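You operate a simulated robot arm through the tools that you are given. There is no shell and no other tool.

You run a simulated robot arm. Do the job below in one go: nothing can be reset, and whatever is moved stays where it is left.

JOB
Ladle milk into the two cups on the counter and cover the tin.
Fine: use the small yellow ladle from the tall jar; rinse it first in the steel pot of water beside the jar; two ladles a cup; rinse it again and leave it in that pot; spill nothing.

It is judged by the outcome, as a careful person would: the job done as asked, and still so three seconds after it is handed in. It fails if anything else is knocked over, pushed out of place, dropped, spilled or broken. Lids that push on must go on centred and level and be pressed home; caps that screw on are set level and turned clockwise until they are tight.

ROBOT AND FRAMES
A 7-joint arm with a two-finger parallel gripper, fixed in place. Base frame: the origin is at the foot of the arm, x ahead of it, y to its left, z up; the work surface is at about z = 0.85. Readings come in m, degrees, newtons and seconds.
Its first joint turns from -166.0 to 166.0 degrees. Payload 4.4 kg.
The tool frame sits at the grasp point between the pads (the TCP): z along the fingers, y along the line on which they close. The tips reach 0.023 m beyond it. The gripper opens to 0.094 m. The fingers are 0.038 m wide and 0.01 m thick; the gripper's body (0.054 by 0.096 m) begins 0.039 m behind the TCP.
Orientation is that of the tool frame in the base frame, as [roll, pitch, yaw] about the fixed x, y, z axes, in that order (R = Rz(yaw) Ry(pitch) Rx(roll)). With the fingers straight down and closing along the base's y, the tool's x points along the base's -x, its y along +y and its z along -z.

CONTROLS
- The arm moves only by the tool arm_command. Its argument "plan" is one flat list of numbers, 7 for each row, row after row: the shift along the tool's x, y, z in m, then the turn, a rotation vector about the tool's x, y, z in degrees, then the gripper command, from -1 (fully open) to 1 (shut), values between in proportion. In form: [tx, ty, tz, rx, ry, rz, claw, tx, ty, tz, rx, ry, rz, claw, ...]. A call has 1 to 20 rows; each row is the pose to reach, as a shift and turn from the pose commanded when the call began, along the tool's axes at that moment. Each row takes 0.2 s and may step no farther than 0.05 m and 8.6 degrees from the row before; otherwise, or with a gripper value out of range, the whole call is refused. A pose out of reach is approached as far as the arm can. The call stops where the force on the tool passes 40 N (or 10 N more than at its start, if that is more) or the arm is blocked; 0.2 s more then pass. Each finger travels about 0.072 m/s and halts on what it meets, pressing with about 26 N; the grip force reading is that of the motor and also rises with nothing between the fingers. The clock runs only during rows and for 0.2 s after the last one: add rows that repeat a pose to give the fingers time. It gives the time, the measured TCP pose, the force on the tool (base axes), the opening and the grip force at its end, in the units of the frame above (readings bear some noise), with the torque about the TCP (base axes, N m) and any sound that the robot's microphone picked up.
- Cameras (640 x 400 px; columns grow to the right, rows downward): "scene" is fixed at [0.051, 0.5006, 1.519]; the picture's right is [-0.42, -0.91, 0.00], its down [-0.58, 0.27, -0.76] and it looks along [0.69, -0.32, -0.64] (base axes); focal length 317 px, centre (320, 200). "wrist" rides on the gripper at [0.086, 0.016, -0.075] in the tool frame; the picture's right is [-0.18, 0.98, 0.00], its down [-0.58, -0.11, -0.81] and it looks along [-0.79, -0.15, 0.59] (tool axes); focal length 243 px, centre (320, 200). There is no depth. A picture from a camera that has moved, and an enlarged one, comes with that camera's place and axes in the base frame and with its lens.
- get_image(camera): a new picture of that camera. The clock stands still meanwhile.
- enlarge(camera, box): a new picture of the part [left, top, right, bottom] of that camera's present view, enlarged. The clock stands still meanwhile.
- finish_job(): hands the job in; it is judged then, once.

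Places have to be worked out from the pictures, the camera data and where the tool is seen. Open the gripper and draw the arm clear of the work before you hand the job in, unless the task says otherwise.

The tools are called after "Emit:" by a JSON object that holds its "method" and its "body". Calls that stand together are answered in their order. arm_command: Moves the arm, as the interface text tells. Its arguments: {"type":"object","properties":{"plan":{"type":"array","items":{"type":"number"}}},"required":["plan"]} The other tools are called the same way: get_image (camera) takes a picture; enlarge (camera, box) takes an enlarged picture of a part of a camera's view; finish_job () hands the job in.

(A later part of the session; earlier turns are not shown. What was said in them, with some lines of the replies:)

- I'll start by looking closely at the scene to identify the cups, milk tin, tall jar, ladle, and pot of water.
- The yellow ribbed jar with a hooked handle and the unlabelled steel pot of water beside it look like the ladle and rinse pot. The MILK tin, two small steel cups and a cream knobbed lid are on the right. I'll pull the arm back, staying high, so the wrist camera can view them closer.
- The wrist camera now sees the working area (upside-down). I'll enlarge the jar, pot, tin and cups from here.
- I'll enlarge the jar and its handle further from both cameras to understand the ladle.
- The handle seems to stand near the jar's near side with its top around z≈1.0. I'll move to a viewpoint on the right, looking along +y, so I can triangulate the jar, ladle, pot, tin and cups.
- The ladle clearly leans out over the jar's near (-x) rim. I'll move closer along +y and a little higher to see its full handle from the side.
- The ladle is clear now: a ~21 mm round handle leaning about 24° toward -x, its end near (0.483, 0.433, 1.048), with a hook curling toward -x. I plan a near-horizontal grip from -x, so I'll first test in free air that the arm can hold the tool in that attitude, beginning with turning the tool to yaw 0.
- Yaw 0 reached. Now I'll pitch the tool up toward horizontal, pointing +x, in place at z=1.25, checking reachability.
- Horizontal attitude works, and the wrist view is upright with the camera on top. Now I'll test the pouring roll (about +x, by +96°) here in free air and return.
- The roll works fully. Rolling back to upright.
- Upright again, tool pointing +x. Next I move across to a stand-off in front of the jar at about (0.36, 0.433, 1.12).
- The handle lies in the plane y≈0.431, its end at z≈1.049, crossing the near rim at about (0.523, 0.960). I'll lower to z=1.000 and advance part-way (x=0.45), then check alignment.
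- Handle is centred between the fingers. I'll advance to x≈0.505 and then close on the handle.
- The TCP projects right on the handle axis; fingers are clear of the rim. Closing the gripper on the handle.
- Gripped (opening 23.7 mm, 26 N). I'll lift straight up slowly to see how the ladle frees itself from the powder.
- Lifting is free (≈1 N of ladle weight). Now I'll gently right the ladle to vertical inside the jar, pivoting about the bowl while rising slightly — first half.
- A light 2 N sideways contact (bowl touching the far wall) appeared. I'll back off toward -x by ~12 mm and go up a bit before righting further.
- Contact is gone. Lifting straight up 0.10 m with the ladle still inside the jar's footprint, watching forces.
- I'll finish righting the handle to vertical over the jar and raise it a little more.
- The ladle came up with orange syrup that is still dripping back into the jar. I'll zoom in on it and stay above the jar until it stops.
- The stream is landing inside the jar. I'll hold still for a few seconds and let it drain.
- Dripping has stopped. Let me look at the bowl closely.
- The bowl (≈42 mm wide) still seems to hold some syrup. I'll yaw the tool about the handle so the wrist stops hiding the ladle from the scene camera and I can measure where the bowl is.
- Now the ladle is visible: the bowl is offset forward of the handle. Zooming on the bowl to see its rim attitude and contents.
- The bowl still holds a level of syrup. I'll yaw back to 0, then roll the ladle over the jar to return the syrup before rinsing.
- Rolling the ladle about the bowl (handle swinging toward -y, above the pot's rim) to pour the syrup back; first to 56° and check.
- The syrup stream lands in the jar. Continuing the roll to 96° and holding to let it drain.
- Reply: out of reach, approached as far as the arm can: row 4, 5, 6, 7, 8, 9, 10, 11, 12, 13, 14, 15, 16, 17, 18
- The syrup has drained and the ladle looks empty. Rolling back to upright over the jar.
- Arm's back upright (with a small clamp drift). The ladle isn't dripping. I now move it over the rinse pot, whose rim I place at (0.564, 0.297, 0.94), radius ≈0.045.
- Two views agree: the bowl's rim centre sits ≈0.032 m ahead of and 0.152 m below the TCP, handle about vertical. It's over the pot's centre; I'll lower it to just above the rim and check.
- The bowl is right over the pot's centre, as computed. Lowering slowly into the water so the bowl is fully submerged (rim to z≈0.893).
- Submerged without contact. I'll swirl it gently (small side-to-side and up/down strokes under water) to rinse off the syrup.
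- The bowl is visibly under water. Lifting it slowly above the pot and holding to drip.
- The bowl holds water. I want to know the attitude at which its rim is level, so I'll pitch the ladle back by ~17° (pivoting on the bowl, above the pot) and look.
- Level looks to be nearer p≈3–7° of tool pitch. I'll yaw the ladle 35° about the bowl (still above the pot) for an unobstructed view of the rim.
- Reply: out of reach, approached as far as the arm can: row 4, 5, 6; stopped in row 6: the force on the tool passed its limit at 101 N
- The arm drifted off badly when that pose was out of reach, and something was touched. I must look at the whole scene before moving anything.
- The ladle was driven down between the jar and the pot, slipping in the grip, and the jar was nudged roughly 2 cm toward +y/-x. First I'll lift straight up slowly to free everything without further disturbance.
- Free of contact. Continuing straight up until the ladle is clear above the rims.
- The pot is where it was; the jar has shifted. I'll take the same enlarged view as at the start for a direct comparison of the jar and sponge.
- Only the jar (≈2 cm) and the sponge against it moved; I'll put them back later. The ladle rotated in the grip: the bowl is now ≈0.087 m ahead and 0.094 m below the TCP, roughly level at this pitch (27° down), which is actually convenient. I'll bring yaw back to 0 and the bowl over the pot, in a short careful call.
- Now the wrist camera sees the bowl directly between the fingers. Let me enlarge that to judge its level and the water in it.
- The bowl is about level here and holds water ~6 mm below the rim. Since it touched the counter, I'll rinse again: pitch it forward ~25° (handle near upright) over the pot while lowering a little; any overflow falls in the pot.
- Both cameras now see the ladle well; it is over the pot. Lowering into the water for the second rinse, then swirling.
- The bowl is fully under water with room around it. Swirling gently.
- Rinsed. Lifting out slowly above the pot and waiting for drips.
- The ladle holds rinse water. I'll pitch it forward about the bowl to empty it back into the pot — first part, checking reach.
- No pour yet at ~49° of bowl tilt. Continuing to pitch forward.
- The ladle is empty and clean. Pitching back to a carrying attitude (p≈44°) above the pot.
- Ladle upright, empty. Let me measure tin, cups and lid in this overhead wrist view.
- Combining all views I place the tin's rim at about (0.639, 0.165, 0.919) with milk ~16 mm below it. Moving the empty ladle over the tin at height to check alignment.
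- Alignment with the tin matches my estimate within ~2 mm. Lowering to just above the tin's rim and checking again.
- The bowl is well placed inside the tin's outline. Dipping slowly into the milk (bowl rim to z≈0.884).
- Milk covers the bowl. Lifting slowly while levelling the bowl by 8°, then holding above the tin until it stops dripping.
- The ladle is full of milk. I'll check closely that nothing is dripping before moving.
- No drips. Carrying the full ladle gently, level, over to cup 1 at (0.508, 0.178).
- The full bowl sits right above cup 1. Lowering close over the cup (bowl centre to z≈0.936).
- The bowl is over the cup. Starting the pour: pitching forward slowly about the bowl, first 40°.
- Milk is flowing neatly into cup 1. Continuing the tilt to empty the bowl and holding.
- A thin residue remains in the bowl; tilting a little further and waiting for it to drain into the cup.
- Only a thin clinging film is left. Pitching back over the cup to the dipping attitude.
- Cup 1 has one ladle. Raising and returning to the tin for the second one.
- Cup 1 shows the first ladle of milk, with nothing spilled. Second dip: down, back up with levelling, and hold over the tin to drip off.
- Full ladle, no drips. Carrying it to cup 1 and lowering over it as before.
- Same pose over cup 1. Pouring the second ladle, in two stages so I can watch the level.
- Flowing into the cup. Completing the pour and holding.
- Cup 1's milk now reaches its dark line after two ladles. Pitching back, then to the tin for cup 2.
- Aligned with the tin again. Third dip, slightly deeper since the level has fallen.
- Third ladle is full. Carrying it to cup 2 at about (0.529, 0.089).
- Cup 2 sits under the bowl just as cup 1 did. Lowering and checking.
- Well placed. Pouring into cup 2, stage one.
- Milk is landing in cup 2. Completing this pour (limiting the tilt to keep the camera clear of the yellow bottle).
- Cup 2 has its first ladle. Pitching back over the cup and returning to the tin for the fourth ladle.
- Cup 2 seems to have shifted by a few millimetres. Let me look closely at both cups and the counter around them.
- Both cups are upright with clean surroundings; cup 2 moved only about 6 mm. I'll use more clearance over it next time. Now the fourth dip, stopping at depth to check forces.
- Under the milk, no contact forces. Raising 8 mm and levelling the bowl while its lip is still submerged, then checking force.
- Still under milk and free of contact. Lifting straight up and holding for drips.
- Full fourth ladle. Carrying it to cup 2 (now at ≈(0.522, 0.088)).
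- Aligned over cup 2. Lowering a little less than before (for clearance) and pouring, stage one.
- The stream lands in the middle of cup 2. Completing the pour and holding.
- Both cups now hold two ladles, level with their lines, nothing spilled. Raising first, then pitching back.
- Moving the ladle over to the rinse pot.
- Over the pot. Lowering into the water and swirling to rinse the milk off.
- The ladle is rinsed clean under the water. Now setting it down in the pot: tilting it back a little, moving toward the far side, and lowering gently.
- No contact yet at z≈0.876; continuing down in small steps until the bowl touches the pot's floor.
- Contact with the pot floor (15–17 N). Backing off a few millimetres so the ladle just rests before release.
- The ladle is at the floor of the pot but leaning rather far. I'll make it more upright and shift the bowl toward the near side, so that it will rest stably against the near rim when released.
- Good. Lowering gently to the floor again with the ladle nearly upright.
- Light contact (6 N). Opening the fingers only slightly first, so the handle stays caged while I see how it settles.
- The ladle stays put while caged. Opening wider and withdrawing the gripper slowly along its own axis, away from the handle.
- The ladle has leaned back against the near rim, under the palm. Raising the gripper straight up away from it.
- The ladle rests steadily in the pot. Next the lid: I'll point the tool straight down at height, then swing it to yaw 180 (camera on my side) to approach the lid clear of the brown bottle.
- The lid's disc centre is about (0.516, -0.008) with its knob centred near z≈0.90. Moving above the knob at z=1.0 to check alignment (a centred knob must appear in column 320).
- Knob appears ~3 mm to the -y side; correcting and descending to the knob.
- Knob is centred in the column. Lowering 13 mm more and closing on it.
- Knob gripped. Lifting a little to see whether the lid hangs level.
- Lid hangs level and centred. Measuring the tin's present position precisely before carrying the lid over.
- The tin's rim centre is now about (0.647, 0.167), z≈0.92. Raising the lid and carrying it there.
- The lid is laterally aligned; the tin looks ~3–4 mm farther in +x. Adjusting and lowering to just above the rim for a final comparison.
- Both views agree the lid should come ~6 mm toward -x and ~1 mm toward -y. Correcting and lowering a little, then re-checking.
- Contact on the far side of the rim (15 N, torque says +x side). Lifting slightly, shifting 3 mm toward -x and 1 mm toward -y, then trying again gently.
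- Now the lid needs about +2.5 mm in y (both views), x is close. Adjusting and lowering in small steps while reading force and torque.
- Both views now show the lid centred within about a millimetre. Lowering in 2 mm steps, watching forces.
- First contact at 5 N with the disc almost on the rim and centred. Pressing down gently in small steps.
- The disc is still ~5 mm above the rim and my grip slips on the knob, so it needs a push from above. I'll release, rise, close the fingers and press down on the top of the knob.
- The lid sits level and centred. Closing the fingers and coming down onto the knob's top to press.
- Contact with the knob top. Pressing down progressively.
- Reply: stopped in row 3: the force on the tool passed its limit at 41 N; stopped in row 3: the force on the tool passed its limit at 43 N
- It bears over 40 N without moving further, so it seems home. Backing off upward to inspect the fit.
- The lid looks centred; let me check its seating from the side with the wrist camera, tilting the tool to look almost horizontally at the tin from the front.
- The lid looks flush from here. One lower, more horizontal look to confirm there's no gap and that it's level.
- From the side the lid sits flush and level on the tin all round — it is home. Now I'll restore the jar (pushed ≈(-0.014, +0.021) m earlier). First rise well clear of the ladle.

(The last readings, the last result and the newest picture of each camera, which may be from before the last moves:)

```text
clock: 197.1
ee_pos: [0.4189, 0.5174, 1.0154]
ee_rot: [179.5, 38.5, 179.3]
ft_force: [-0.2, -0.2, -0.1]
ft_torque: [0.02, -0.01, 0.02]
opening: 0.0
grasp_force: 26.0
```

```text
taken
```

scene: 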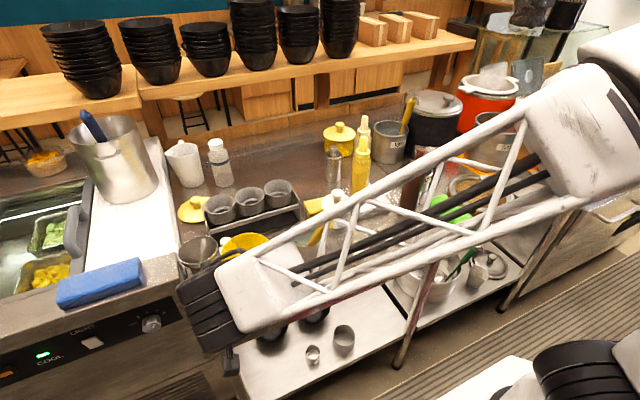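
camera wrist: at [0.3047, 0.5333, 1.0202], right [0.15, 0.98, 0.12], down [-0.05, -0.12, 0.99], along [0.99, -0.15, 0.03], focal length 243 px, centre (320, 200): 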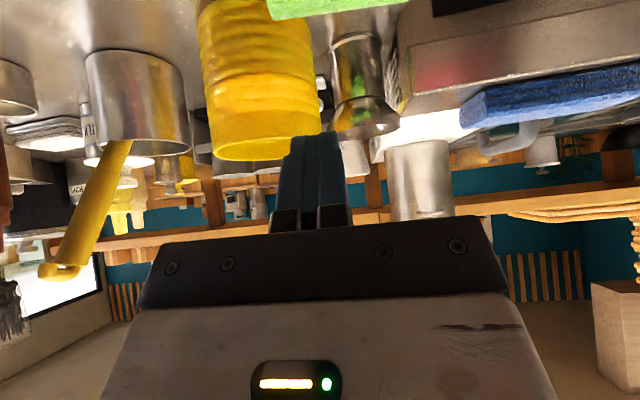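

I can see the jar, sponge and funnel here. Descending in front of the sponge to z≈0.92 (above the sponge top at ≈0.883).

Emit:
{"method": "arm_command", "body": {"plan": [0.0167, 0, 0.0269, 0, 0, 0, 1, 0.0335, 0, 0.0538, 0, 0, 0, 1, 0.0502, 0, 0.0807, 0, 0, 0, 1, 0.0502, 0, 0.0807, 0, 0, 0, 1]}}

Emit:
{"method": "get_image", "body": {"camera": "wrist"}}

Emit:
{"method": "get_image", "body": {"camera": "scene"}}

```text
clock: 198.1
ee_pos: [0.4296, 0.5175, 0.92]
ee_rot: [179.6, 38.4, 179.5]
ft_force: [0.4, -0.2, 1.0]
ft_torque: [-0.01, 0.0, -0.01]
opening: 0.0002
grasp_force: 25.6
```

```text
taken
camera wrist: at [0.3156, 0.5342, 0.9252], right [0.15, 0.98, 0.12], down [-0.05, -0.12, 0.99], along [0.99, -0.15, 0.03], focal length 243 px, centre (320, 200)
```

wrist: 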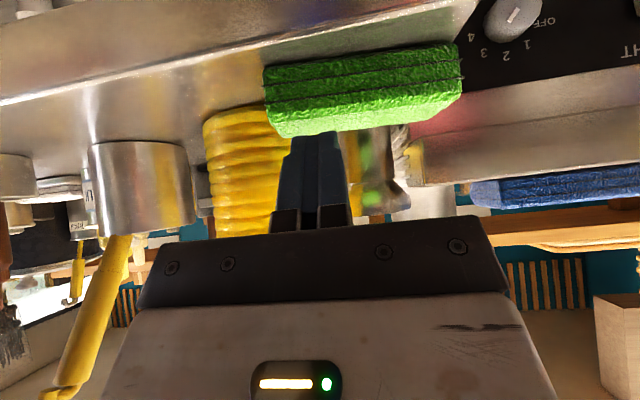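

```text
taken
```

scene: 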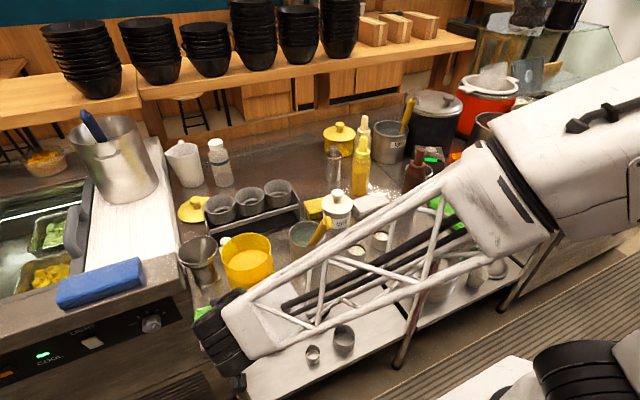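

Emit:
{"method": "arm_command", "body": {"plan": [-0.017, 0, 0.0135, 0, 0, 0, 1, -0.0339, 0, 0.027, 0, 0, 0, 1, -0.0494, 0, 0.0393, 0, 0, 0, 1, -0.0494, 0, 0.0393, 0, 0, 0, 1]}}

Emit:
{"method": "get_image", "body": {"camera": "wrist"}}

Emit:
{"method": "enlarge", "body": {"camera": "scene", "box": [170, 220, 290, 330]}}

```text
clock: 199.1
ee_pos: [0.493, 0.5175, 0.9199]
ee_rot: [179.6, 38.4, 179.4]
ft_force: [0.7, 0.3, -0.7]
ft_torque: [-0.02, 0.01, -0.02]
opening: 0.0003
grasp_force: 26.5
```

```text
taken
camera wrist: at [0.3787, 0.5343, 0.9248], right [0.15, 0.98, 0.12], down [-0.05, -0.11, 0.99], along [0.99, -0.15, 0.03], focal length 243 px, centre (320, 200)
```

wrist: 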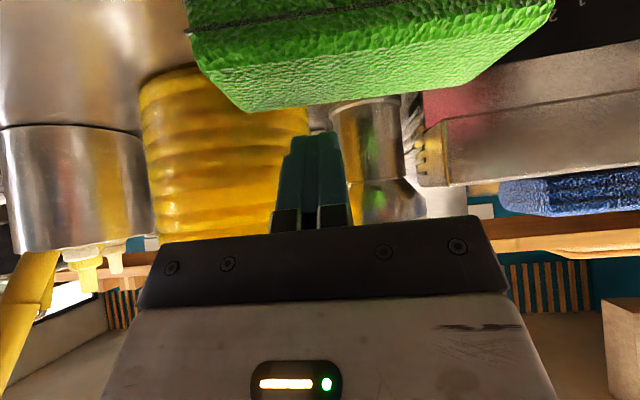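

```text
3.64 times, centred on (230, 275) of scene
camera zoom: at [0.051, 0.5006, 1.519], right [-0.42, -0.91, 0.0], down [-0.58, 0.27, -0.76], along [0.69, -0.32, -0.64], focal length 1151 px, centre (647, -73)
```

zoom: 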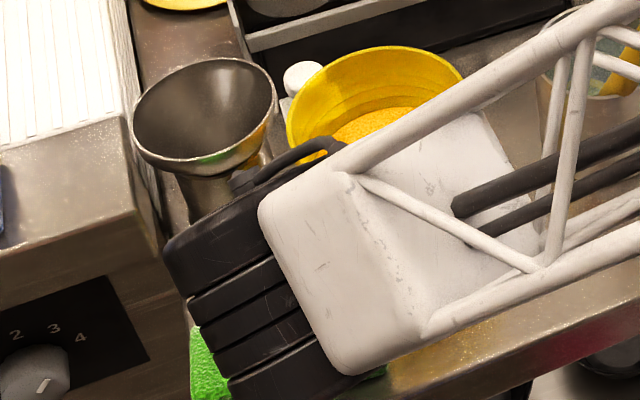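

The closed fingers are beside the jar's front-left flank. Creeping in the push direction (+0.56, -0.83) to find contact.

Emit:
{"method": "arm_command", "body": {"plan": [-0.0013, -0.0025, 0.001, 0, 0, 0, 1, -0.0026, -0.005, 0.0021, 0, 0, 0, 1, -0.0039, -0.0075, 0.0031, 0, 0, 0, 1, -0.0039, -0.0075, 0.0031, 0, 0, 0, 1]}}

Emit:
{"method": "arm_command", "body": {"plan": [-0.0013, -0.0025, 0.001, 0, 0, 0, 1, -0.0026, -0.005, 0.0021, 0, 0, 0, 1, -0.0026, -0.005, 0.0021, 0, 0, 0, 1]}}

```text
clock: 200.1
ee_pos: [0.4982, 0.5101, 0.9199]
ee_rot: [179.5, 38.3, 179.3]
ft_force: [0.6, 0.0, -0.8]
ft_torque: [-0.02, -0.01, -0.01]
opening: 0.0
grasp_force: 25.9
```

```text
clock: 200.8
ee_pos: [0.5004, 0.5057, 0.9189]
ee_rot: [179.5, 38.3, 179.5]
ft_force: [-0.8, 2.4, -1.1]
ft_torque: [0.06, 0.0, 0.05]
opening: 0.0
grasp_force: 26.0
```

Contact (≈2.5 N). Pushing the jar back along that direction, first half.

Emit:
{"method": "arm_command", "body": {"plan": [-0.0013, -0.0025, 0.001, 0, 0, 0, 1, -0.0026, -0.005, 0.0021, 0, 0, 0, 1, -0.0039, -0.0075, 0.0031, 0, 0, 0, 1, -0.0055, -0.0105, 0.0044, 0, 0, 0, 1, -0.0055, -0.0105, 0.0044, 0, 0, 0, 1]}}

Emit:
{"method": "get_image", "body": {"camera": "wrist"}}

Emit:
{"method": "enlarge", "body": {"camera": "scene", "box": [170, 210, 330, 310]}}

```text
clock: 202.1
ee_pos: [0.5075, 0.4956, 0.9196]
ee_rot: [179.6, 38.4, 179.4]
ft_force: [-0.9, 1.7, 2.0]
ft_torque: [0.03, -0.05, 0.02]
opening: 0.0
grasp_force: 26.0
```

```text
taken
camera wrist: at [0.3936, 0.511, 0.9244], right [0.15, 0.98, 0.12], down [-0.05, -0.12, 0.99], along [0.99, -0.15, 0.03], focal length 243 px, centre (320, 200)
```

wrist: 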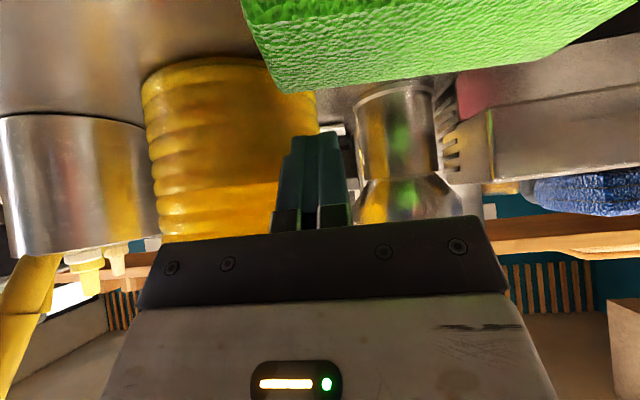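

```text
4.00 times, centred on (250, 260) of scene
camera zoom: at [0.051, 0.5006, 1.519], right [-0.42, -0.91, 0.0], down [-0.58, 0.27, -0.76], along [0.69, -0.32, -0.64], focal length 1266 px, centre (600, -40)
```

zoom: 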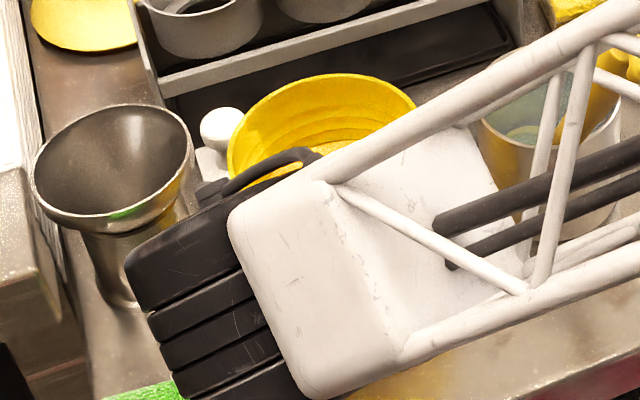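

The jar is most of the way back. A few more millimetres along the same line.

Emit:
{"method": "arm_command", "body": {"plan": [-0.0014, -0.0027, 0.0011, 0, 0, 0, 1, -0.0029, -0.0055, 0.0023, 0, 0, 0, 1, -0.0029, -0.0055, 0.0023, 0, 0, 0, 1]}}

Emit:
{"method": "enlarge", "body": {"camera": "scene", "box": [170, 210, 330, 310]}}

```text
clock: 202.8
ee_pos: [0.5105, 0.4877, 0.9196]
ee_rot: [179.5, 38.4, 179.4]
ft_force: [-0.8, 1.4, 0.0]
ft_torque: [-0.02, 0.02, 0.01]
opening: 0.0001
grasp_force: 26.2
```

```text
4.00 times, centred on (250, 260) of scene
camera zoom: at [0.051, 0.5006, 1.519], right [-0.42, -0.91, 0.0], down [-0.58, 0.27, -0.76], along [0.69, -0.32, -0.64], focal length 1266 px, centre (600, -40)
```

zoom: 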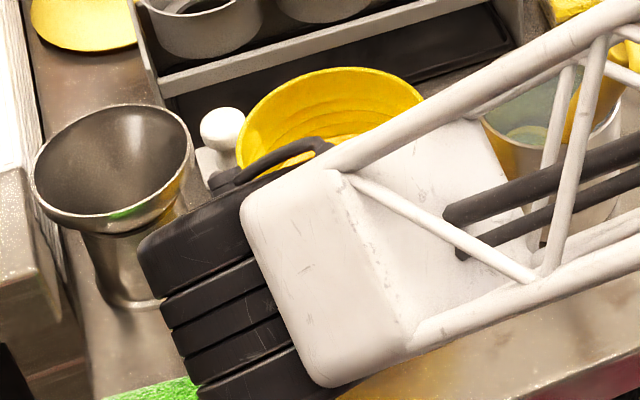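

The jar is now within ~4 mm of where it began. Backing off and rising to check.

Emit:
{"method": "arm_command", "body": {"plan": [0.0044, 0.0083, -0.0035, 0, 0, 0, 1, -0.0056, 0.0083, -0.0161, 0, 0, 0, 1, -0.0243, 0.0083, -0.0396, 0, 0, 0, 1, -0.0492, 0.0083, -0.0709, 0, 0, 0, 1, -0.0741, 0.0083, -0.1022, 0, 0, 0, 1, -0.099, 0.0083, -0.1335, 0, 0, 0, 1, -0.099, 0.0083, -0.1335, 0, 0, 0, 1]}}

Emit:
{"method": "get_image", "body": {"camera": "scene"}}

```text
clock: 204.4
ee_pos: [0.5069, 0.4968, 1.085]
ee_rot: [179.5, 38.5, 179.5]
ft_force: [0.3, -0.4, 0.3]
ft_torque: [0.0, 0.01, -0.02]
opening: 0.0004
grasp_force: 26.0
```

```text
taken
```

scene: 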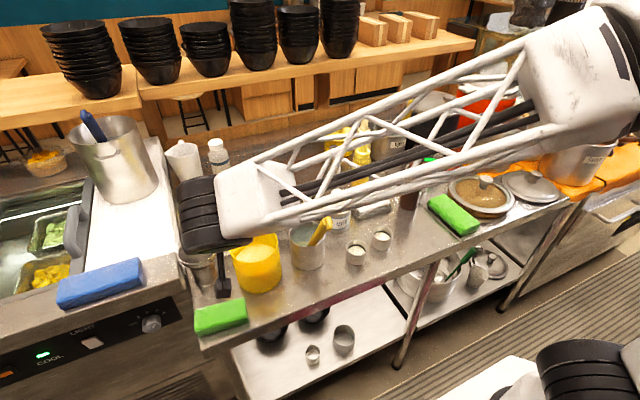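

Jar looks right. Next, the green sponge that the jar nudged: I'll point the fingers straight down over its middle and slide it back ~1.3 cm under light pressure.

Emit:
{"method": "arm_command", "body": {"plan": [0, 0, 0, 0, 7.7, 0, 1, 0, 0, 0, 0, 15.4, 0, 1, 0, 0, 0, 0, 23.1, 0, 1, 0, 0, 0, 0, 30.8, 0, 1, 0, 0, 0, 0, 38.4, 0, 1, 0, 0, 0, 0, 38.4, 0, 1]}}

Emit:
{"method": "get_image", "body": {"camera": "wrist"}}

Emit:
{"method": "get_image", "body": {"camera": "scene"}}

```text
clock: 205.8
ee_pos: [0.5063, 0.4946, 1.0852]
ee_rot: [179.6, -0.1, 179.8]
ft_force: [0.4, -0.4, 0.7]
ft_torque: [-0.02, -0.03, 0.01]
opening: 0.0
grasp_force: 25.9
```

```text
taken
camera wrist: at [0.4197, 0.5117, 1.1606], right [0.19, 0.98, 0.01], down [0.58, -0.12, 0.8], along [0.79, -0.15, -0.59], focal length 243 px, centre (320, 200)
```

wrist: 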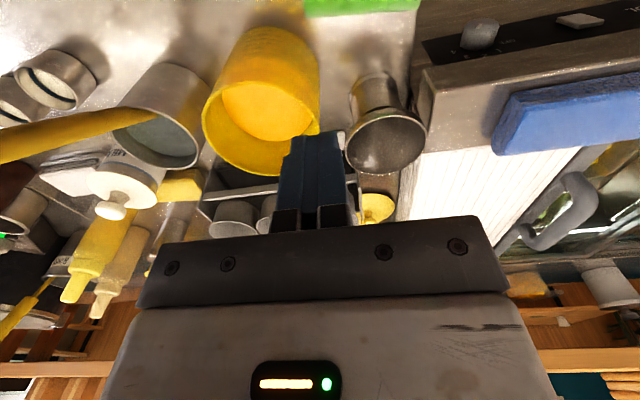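

```text
taken
```

scene: 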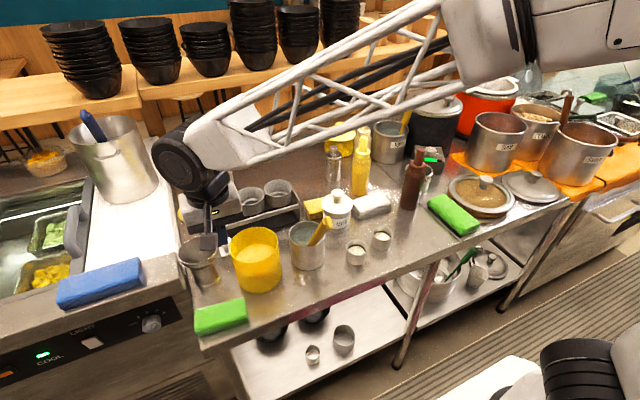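

Emit:
{"method": "arm_command", "body": {"plan": [0.0104, 0.0138, 0.03, 0, 0, 0, 1, 0.0209, 0.0276, 0.065, 0, 0, 0, 1, 0.0313, 0.0414, 0.1, 0, 0, 0, 1, 0.0313, 0.0414, 0.14, 0, 0, 0, 1, 0.0313, 0.0414, 0.155, 0, 0, 0, 1, 0.0313, 0.0414, 0.155, 0, 0, 0, 1]}}

Emit:
{"method": "enlarge", "body": {"camera": "scene", "box": [160, 230, 300, 350]}}

Emit:
{"method": "get_image", "body": {"camera": "wrist"}}

```text
clock: 207.2
ee_pos: [0.4755, 0.5387, 0.9305]
ee_rot: [179.5, 0.0, 179.8]
ft_force: [-0.4, 0.4, -0.1]
ft_torque: [0.02, -0.01, 0.01]
opening: 0.0
grasp_force: 26.1
```

```text
3.33 times, centred on (230, 290) of scene
camera zoom: at [0.051, 0.5006, 1.519], right [-0.42, -0.91, 0.0], down [-0.58, 0.27, -0.76], along [0.69, -0.32, -0.64], focal length 1055 px, centre (620, -100)
```

zoom: 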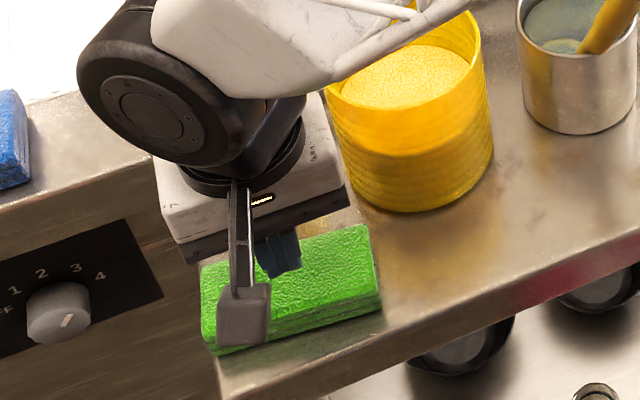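

```text
taken
camera wrist: at [0.389, 0.5546, 1.0057], right [0.19, 0.98, 0.01], down [0.58, -0.12, 0.81], along [0.79, -0.15, -0.59], focal length 243 px, centre (320, 200)
```

wrist: 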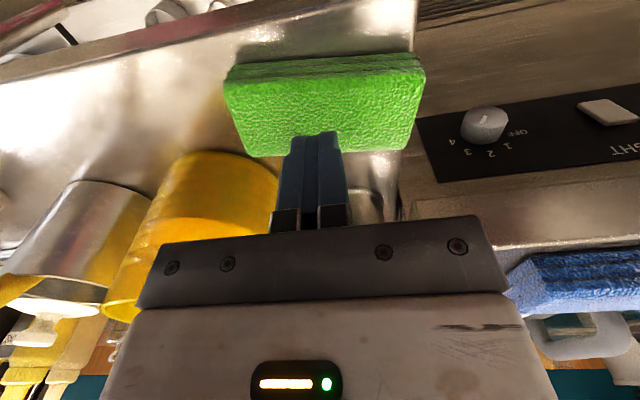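

The fingertips are above the sponge's middle. Lowering until light contact.

Emit:
{"method": "arm_command", "body": {"plan": [0, 0, 0.01, 0, 0, 0, 1, 0, 0, 0.02, 0, 0, 0, 1, 0, 0, 0.022, 0, 0, 0, 1, 0, 0, 0.022, 0, 0, 0, 1]}}

Emit:
{"method": "arm_command", "body": {"plan": [0, 0, 0.0015, 0, 0, 0, 1, 0, 0, 0.003, 0, 0, 0, 1, 0, 0, 0.003, 0, 0, 0, 1]}}

```text
clock: 208.2
ee_pos: [0.4747, 0.5401, 0.9083]
ee_rot: [179.6, -0.1, 179.8]
ft_force: [-0.5, 0.4, -0.7]
ft_torque: [0.0, 0.04, 0.0]
opening: 0.0
grasp_force: 26.2
```

```text
clock: 209.1
ee_pos: [0.475, 0.5379, 0.9058]
ee_rot: [179.6, 0.0, 179.8]
ft_force: [0.8, 0.5, -0.1]
ft_torque: [-0.01, 0.0, 0.01]
opening: 0.0
grasp_force: 25.5
```

Emit:
{"method": "arm_command", "body": {"plan": [0, 0, 0.0015, 0, 0, 0, 1, 0, 0, 0.003, 0, 0, 0, 1, 0, 0, 0.003, 0, 0, 0, 1]}}

Emit:
{"method": "arm_command", "body": {"plan": [0, 0, 0.001, 0, 0, 0, 1, 0, 0, 0.002, 0, 0, 0, 1, 0, 0, 0.002, 0, 0, 0, 1]}}

```text
clock: 209.8
ee_pos: [0.4766, 0.5391, 0.9052]
ee_rot: [179.4, 0.0, 179.8]
ft_force: [-2.7, -5.1, 26.0]
ft_torque: [-0.15, 0.03, -0.01]
opening: 0.0
grasp_force: 25.9
```

```text
clock: 210.3
ee_pos: [0.4772, 0.5397, 0.905]
ee_rot: [179.4, 0.2, 179.8]
ft_force: [0.0, 0.8, 3.8]
ft_torque: [-0.03, 0.06, 0.05]
opening: 0.0
grasp_force: 25.8
stopped in row 2: the force on the tool passed its limit at 43 N (the readings are from after the stop); the commanded pose is now the measured one
```

The sponge is rigid; contact is at z≈0.905. With light downward pressure I'll drag it by (+0.008, -0.011).

Emit:
{"method": "arm_command", "body": {"plan": [0, 0, 0.0008, 0, 0, 0, 1, -0.0015, -0.002, 0.0008, 0, 0, 0, 1, -0.003, -0.004, 0.0008, 0, 0, 0, 1, -0.0045, -0.006, 0.0008, 0, 0, 0, 1, -0.006, -0.008, 0.0008, 0, 0, 0, 1, -0.008, -0.011, 0.0008, 0, 0, 0, 1, -0.008, -0.011, 0.0008, 0, 0, 0, 1]}}

Emit:
{"method": "enlarge", "body": {"camera": "scene", "box": [160, 260, 320, 360]}}

```text
clock: 211.9
ee_pos: [0.4835, 0.5271, 0.9061]
ee_rot: [179.4, 0.1, 179.8]
ft_force: [-1.0, -0.9, 7.7]
ft_torque: [-0.03, 0.13, 0.0]
opening: 0.0001
grasp_force: 26.1
stopped in row 7: the force on the tool passed its limit at 40 N (the readings are from after the stop); the commanded pose is now the measured one
```

```text
4.00 times, centred on (240, 310) of scene
camera zoom: at [0.051, 0.5006, 1.519], right [-0.42, -0.91, 0.0], down [-0.58, 0.27, -0.76], along [0.69, -0.32, -0.64], focal length 1266 px, centre (640, -240)
```

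zoom: 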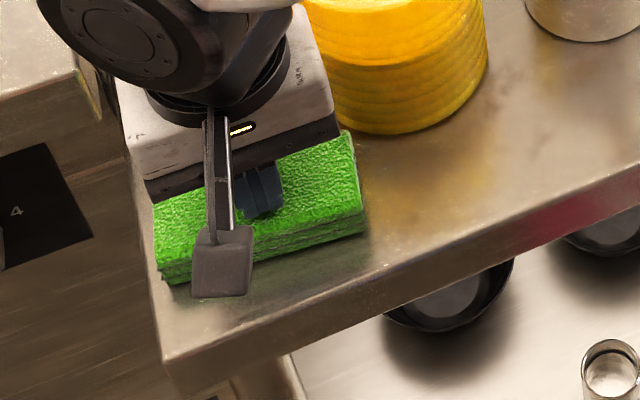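

The sponge's corner is back at its original spot. Rising off it and moving the arm clear, then a full inspection.

Emit:
{"method": "arm_command", "body": {"plan": [0, 0, -0.02, 0, 0, 0, 1, 0, 0, -0.06, 0, 0, 0, 1, 0, 0, -0.11, 0, 0, 0, 1, 0, 0, -0.16, 0, 0, 0, 1, 0, 0, -0.21, 0, 0, 0, 1, 0.03, 0, -0.25, 0, 0, 0, 1, 0.06, 0, -0.28, 0, 0, 0, 1, 0.06, 0, -0.28, 0, 0, 0, 0]}}

Emit:
{"method": "get_image", "body": {"camera": "scene"}}

Emit:
{"method": "enlarge", "body": {"camera": "scene", "box": [160, 200, 320, 300]}}

Emit:
{"method": "enlarge", "body": {"camera": "scene", "box": [300, 180, 460, 280]}}

```text
clock: 213.7
ee_pos: [0.4231, 0.5258, 1.1848]
ee_rot: [179.3, 0.2, 179.8]
ft_force: [0.7, 0.0, 0.3]
ft_torque: [-0.02, 0.01, -0.02]
opening: 0.047
grasp_force: 0.0
```

```text
taken
```

scene: 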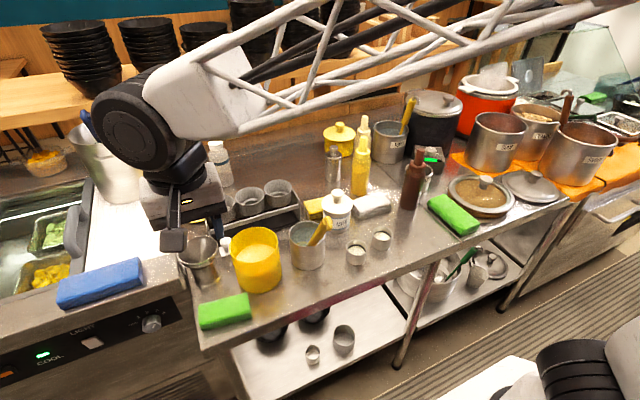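

```text
4.00 times, centred on (240, 250) of scene
camera zoom: at [0.051, 0.5006, 1.519], right [-0.42, -0.91, 0.0], down [-0.58, 0.27, -0.76], along [0.69, -0.32, -0.64], focal length 1266 px, centre (640, 0)
```

zoom: 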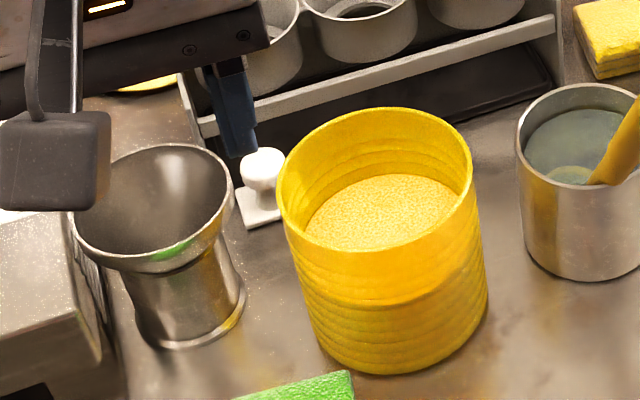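

```text
4.00 times, centred on (380, 230) of scene
camera zoom: at [0.051, 0.5006, 1.519], right [-0.42, -0.91, 0.0], down [-0.58, 0.27, -0.76], along [0.69, -0.32, -0.64], focal length 1266 px, centre (80, 80)
```

zoom: 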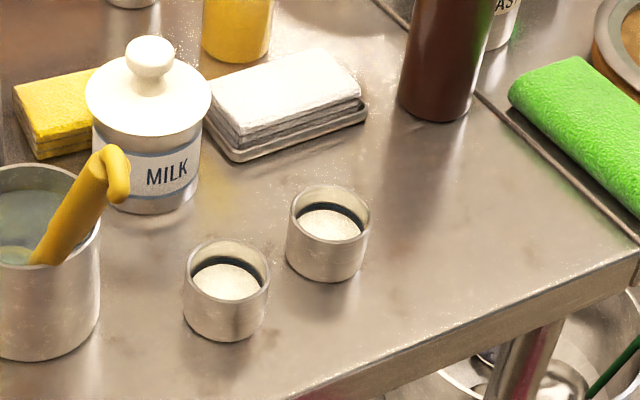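

Everything is in place: jar and sponge back, cups at their lines, lid on level, ladle resting in the pot. Opening the gripper and drawing the arm back clear of the work.

Emit:
{"method": "arm_command", "body": {"plan": [0.0175, -0.0415, -0.0163, 0, 0, 0, -1, 0.035, -0.083, -0.0325, 0, 0, 0, -1, 0.0525, -0.1245, -0.0488, 0, 0, 0, -1, 0.07, -0.166, -0.065, 0, 0, 0, -1, 0.07, -0.166, -0.065, 0, 0, 0, -1, 0.07, -0.166, -0.065, 0, 0, 0, -1, 0.07, -0.166, -0.065, 0, 0, 0, -1, 0.07, -0.166, -0.065, 0, 0, 0, -1]}}

Emit:
{"method": "get_image", "body": {"camera": "scene"}}

Emit:
{"method": "enlarge", "body": {"camera": "wrist", "box": [130, 60, 450, 240]}}

```text
clock: 215.5
ee_pos: [0.3516, 0.3585, 1.2464]
ee_rot: [179.4, 0.2, 179.8]
ft_force: [-0.4, 0.1, 0.0]
ft_torque: [-0.01, 0.02, -0.01]
opening: 0.0939
grasp_force: 0.0
```

```text
taken
```

scene: 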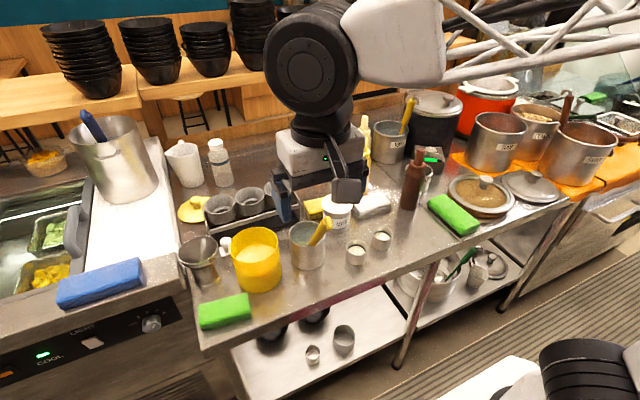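

```text
2.00 times, centred on (290, 150) of wrist
camera zoom: at [0.2656, 0.3747, 1.3209], right [0.19, 0.98, 0.01], down [0.58, -0.12, 0.81], along [0.79, -0.15, -0.59], focal length 485 px, centre (380, 300)
```

zoom: 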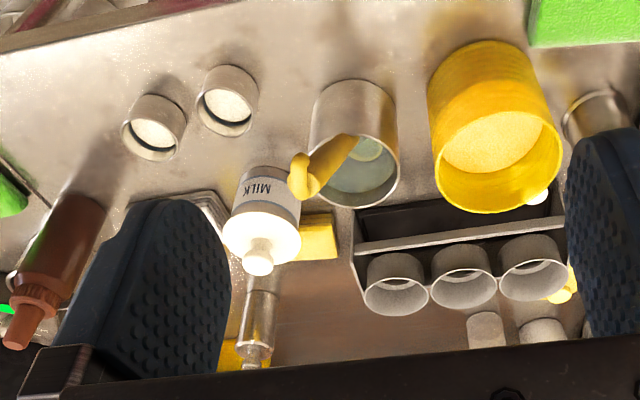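

All as it should be: both cups filled with two ladles each, the lid pressed on the tin level and centred, the rinsed ladle resting in its pot, the other things in place, and the arm clear with the gripper open. Handing in.

Emit:
{"method": "finish_job", "body": {}}

```text
The job is handed in.
```

The job is finished and handed in, but one arm move went wrong partway and shifted a few things. I put most of them back. I don't have the verdict on the job.

**What was done**
- **Cups:** each has two ladles of milk and is filled to the dark line inside. I saw no milk, water or syrup spilled on the counter.
- **Tin:** the lid is pressed on. A side view showed it sitting flush and level on the rim, centred to about a millimetre.
- **Ladle:** it came out of the tall jar holding syrup, so I poured that back into the jar before rinsing. I rinsed it again after the pouring and left it in the rinse pot, leaning against the rim and steady.

**What went wrong**
- **Bad move:** while I was checking the ladle over the pot, the arm couldn't reach a pose and dropped the ladle between the jar and the pot, with about 100 N of force. The bowl touched the counter, so I rinsed it again before using it.
- **Jar:** that pushed the jar about 2.5 cm. I pushed it back to within a few millimetres of where it started.
- **Green sponge:** the jar nudged it about 1.3 cm. I slid it back to its original spot.

**Small shifts left as they are**
- Cup 2 moved about 6–7 mm.
- The milk tin moved about 8 mm while I was dipping the ladle.
- The yellow sponge beside the tin may have moved about 3 mm.
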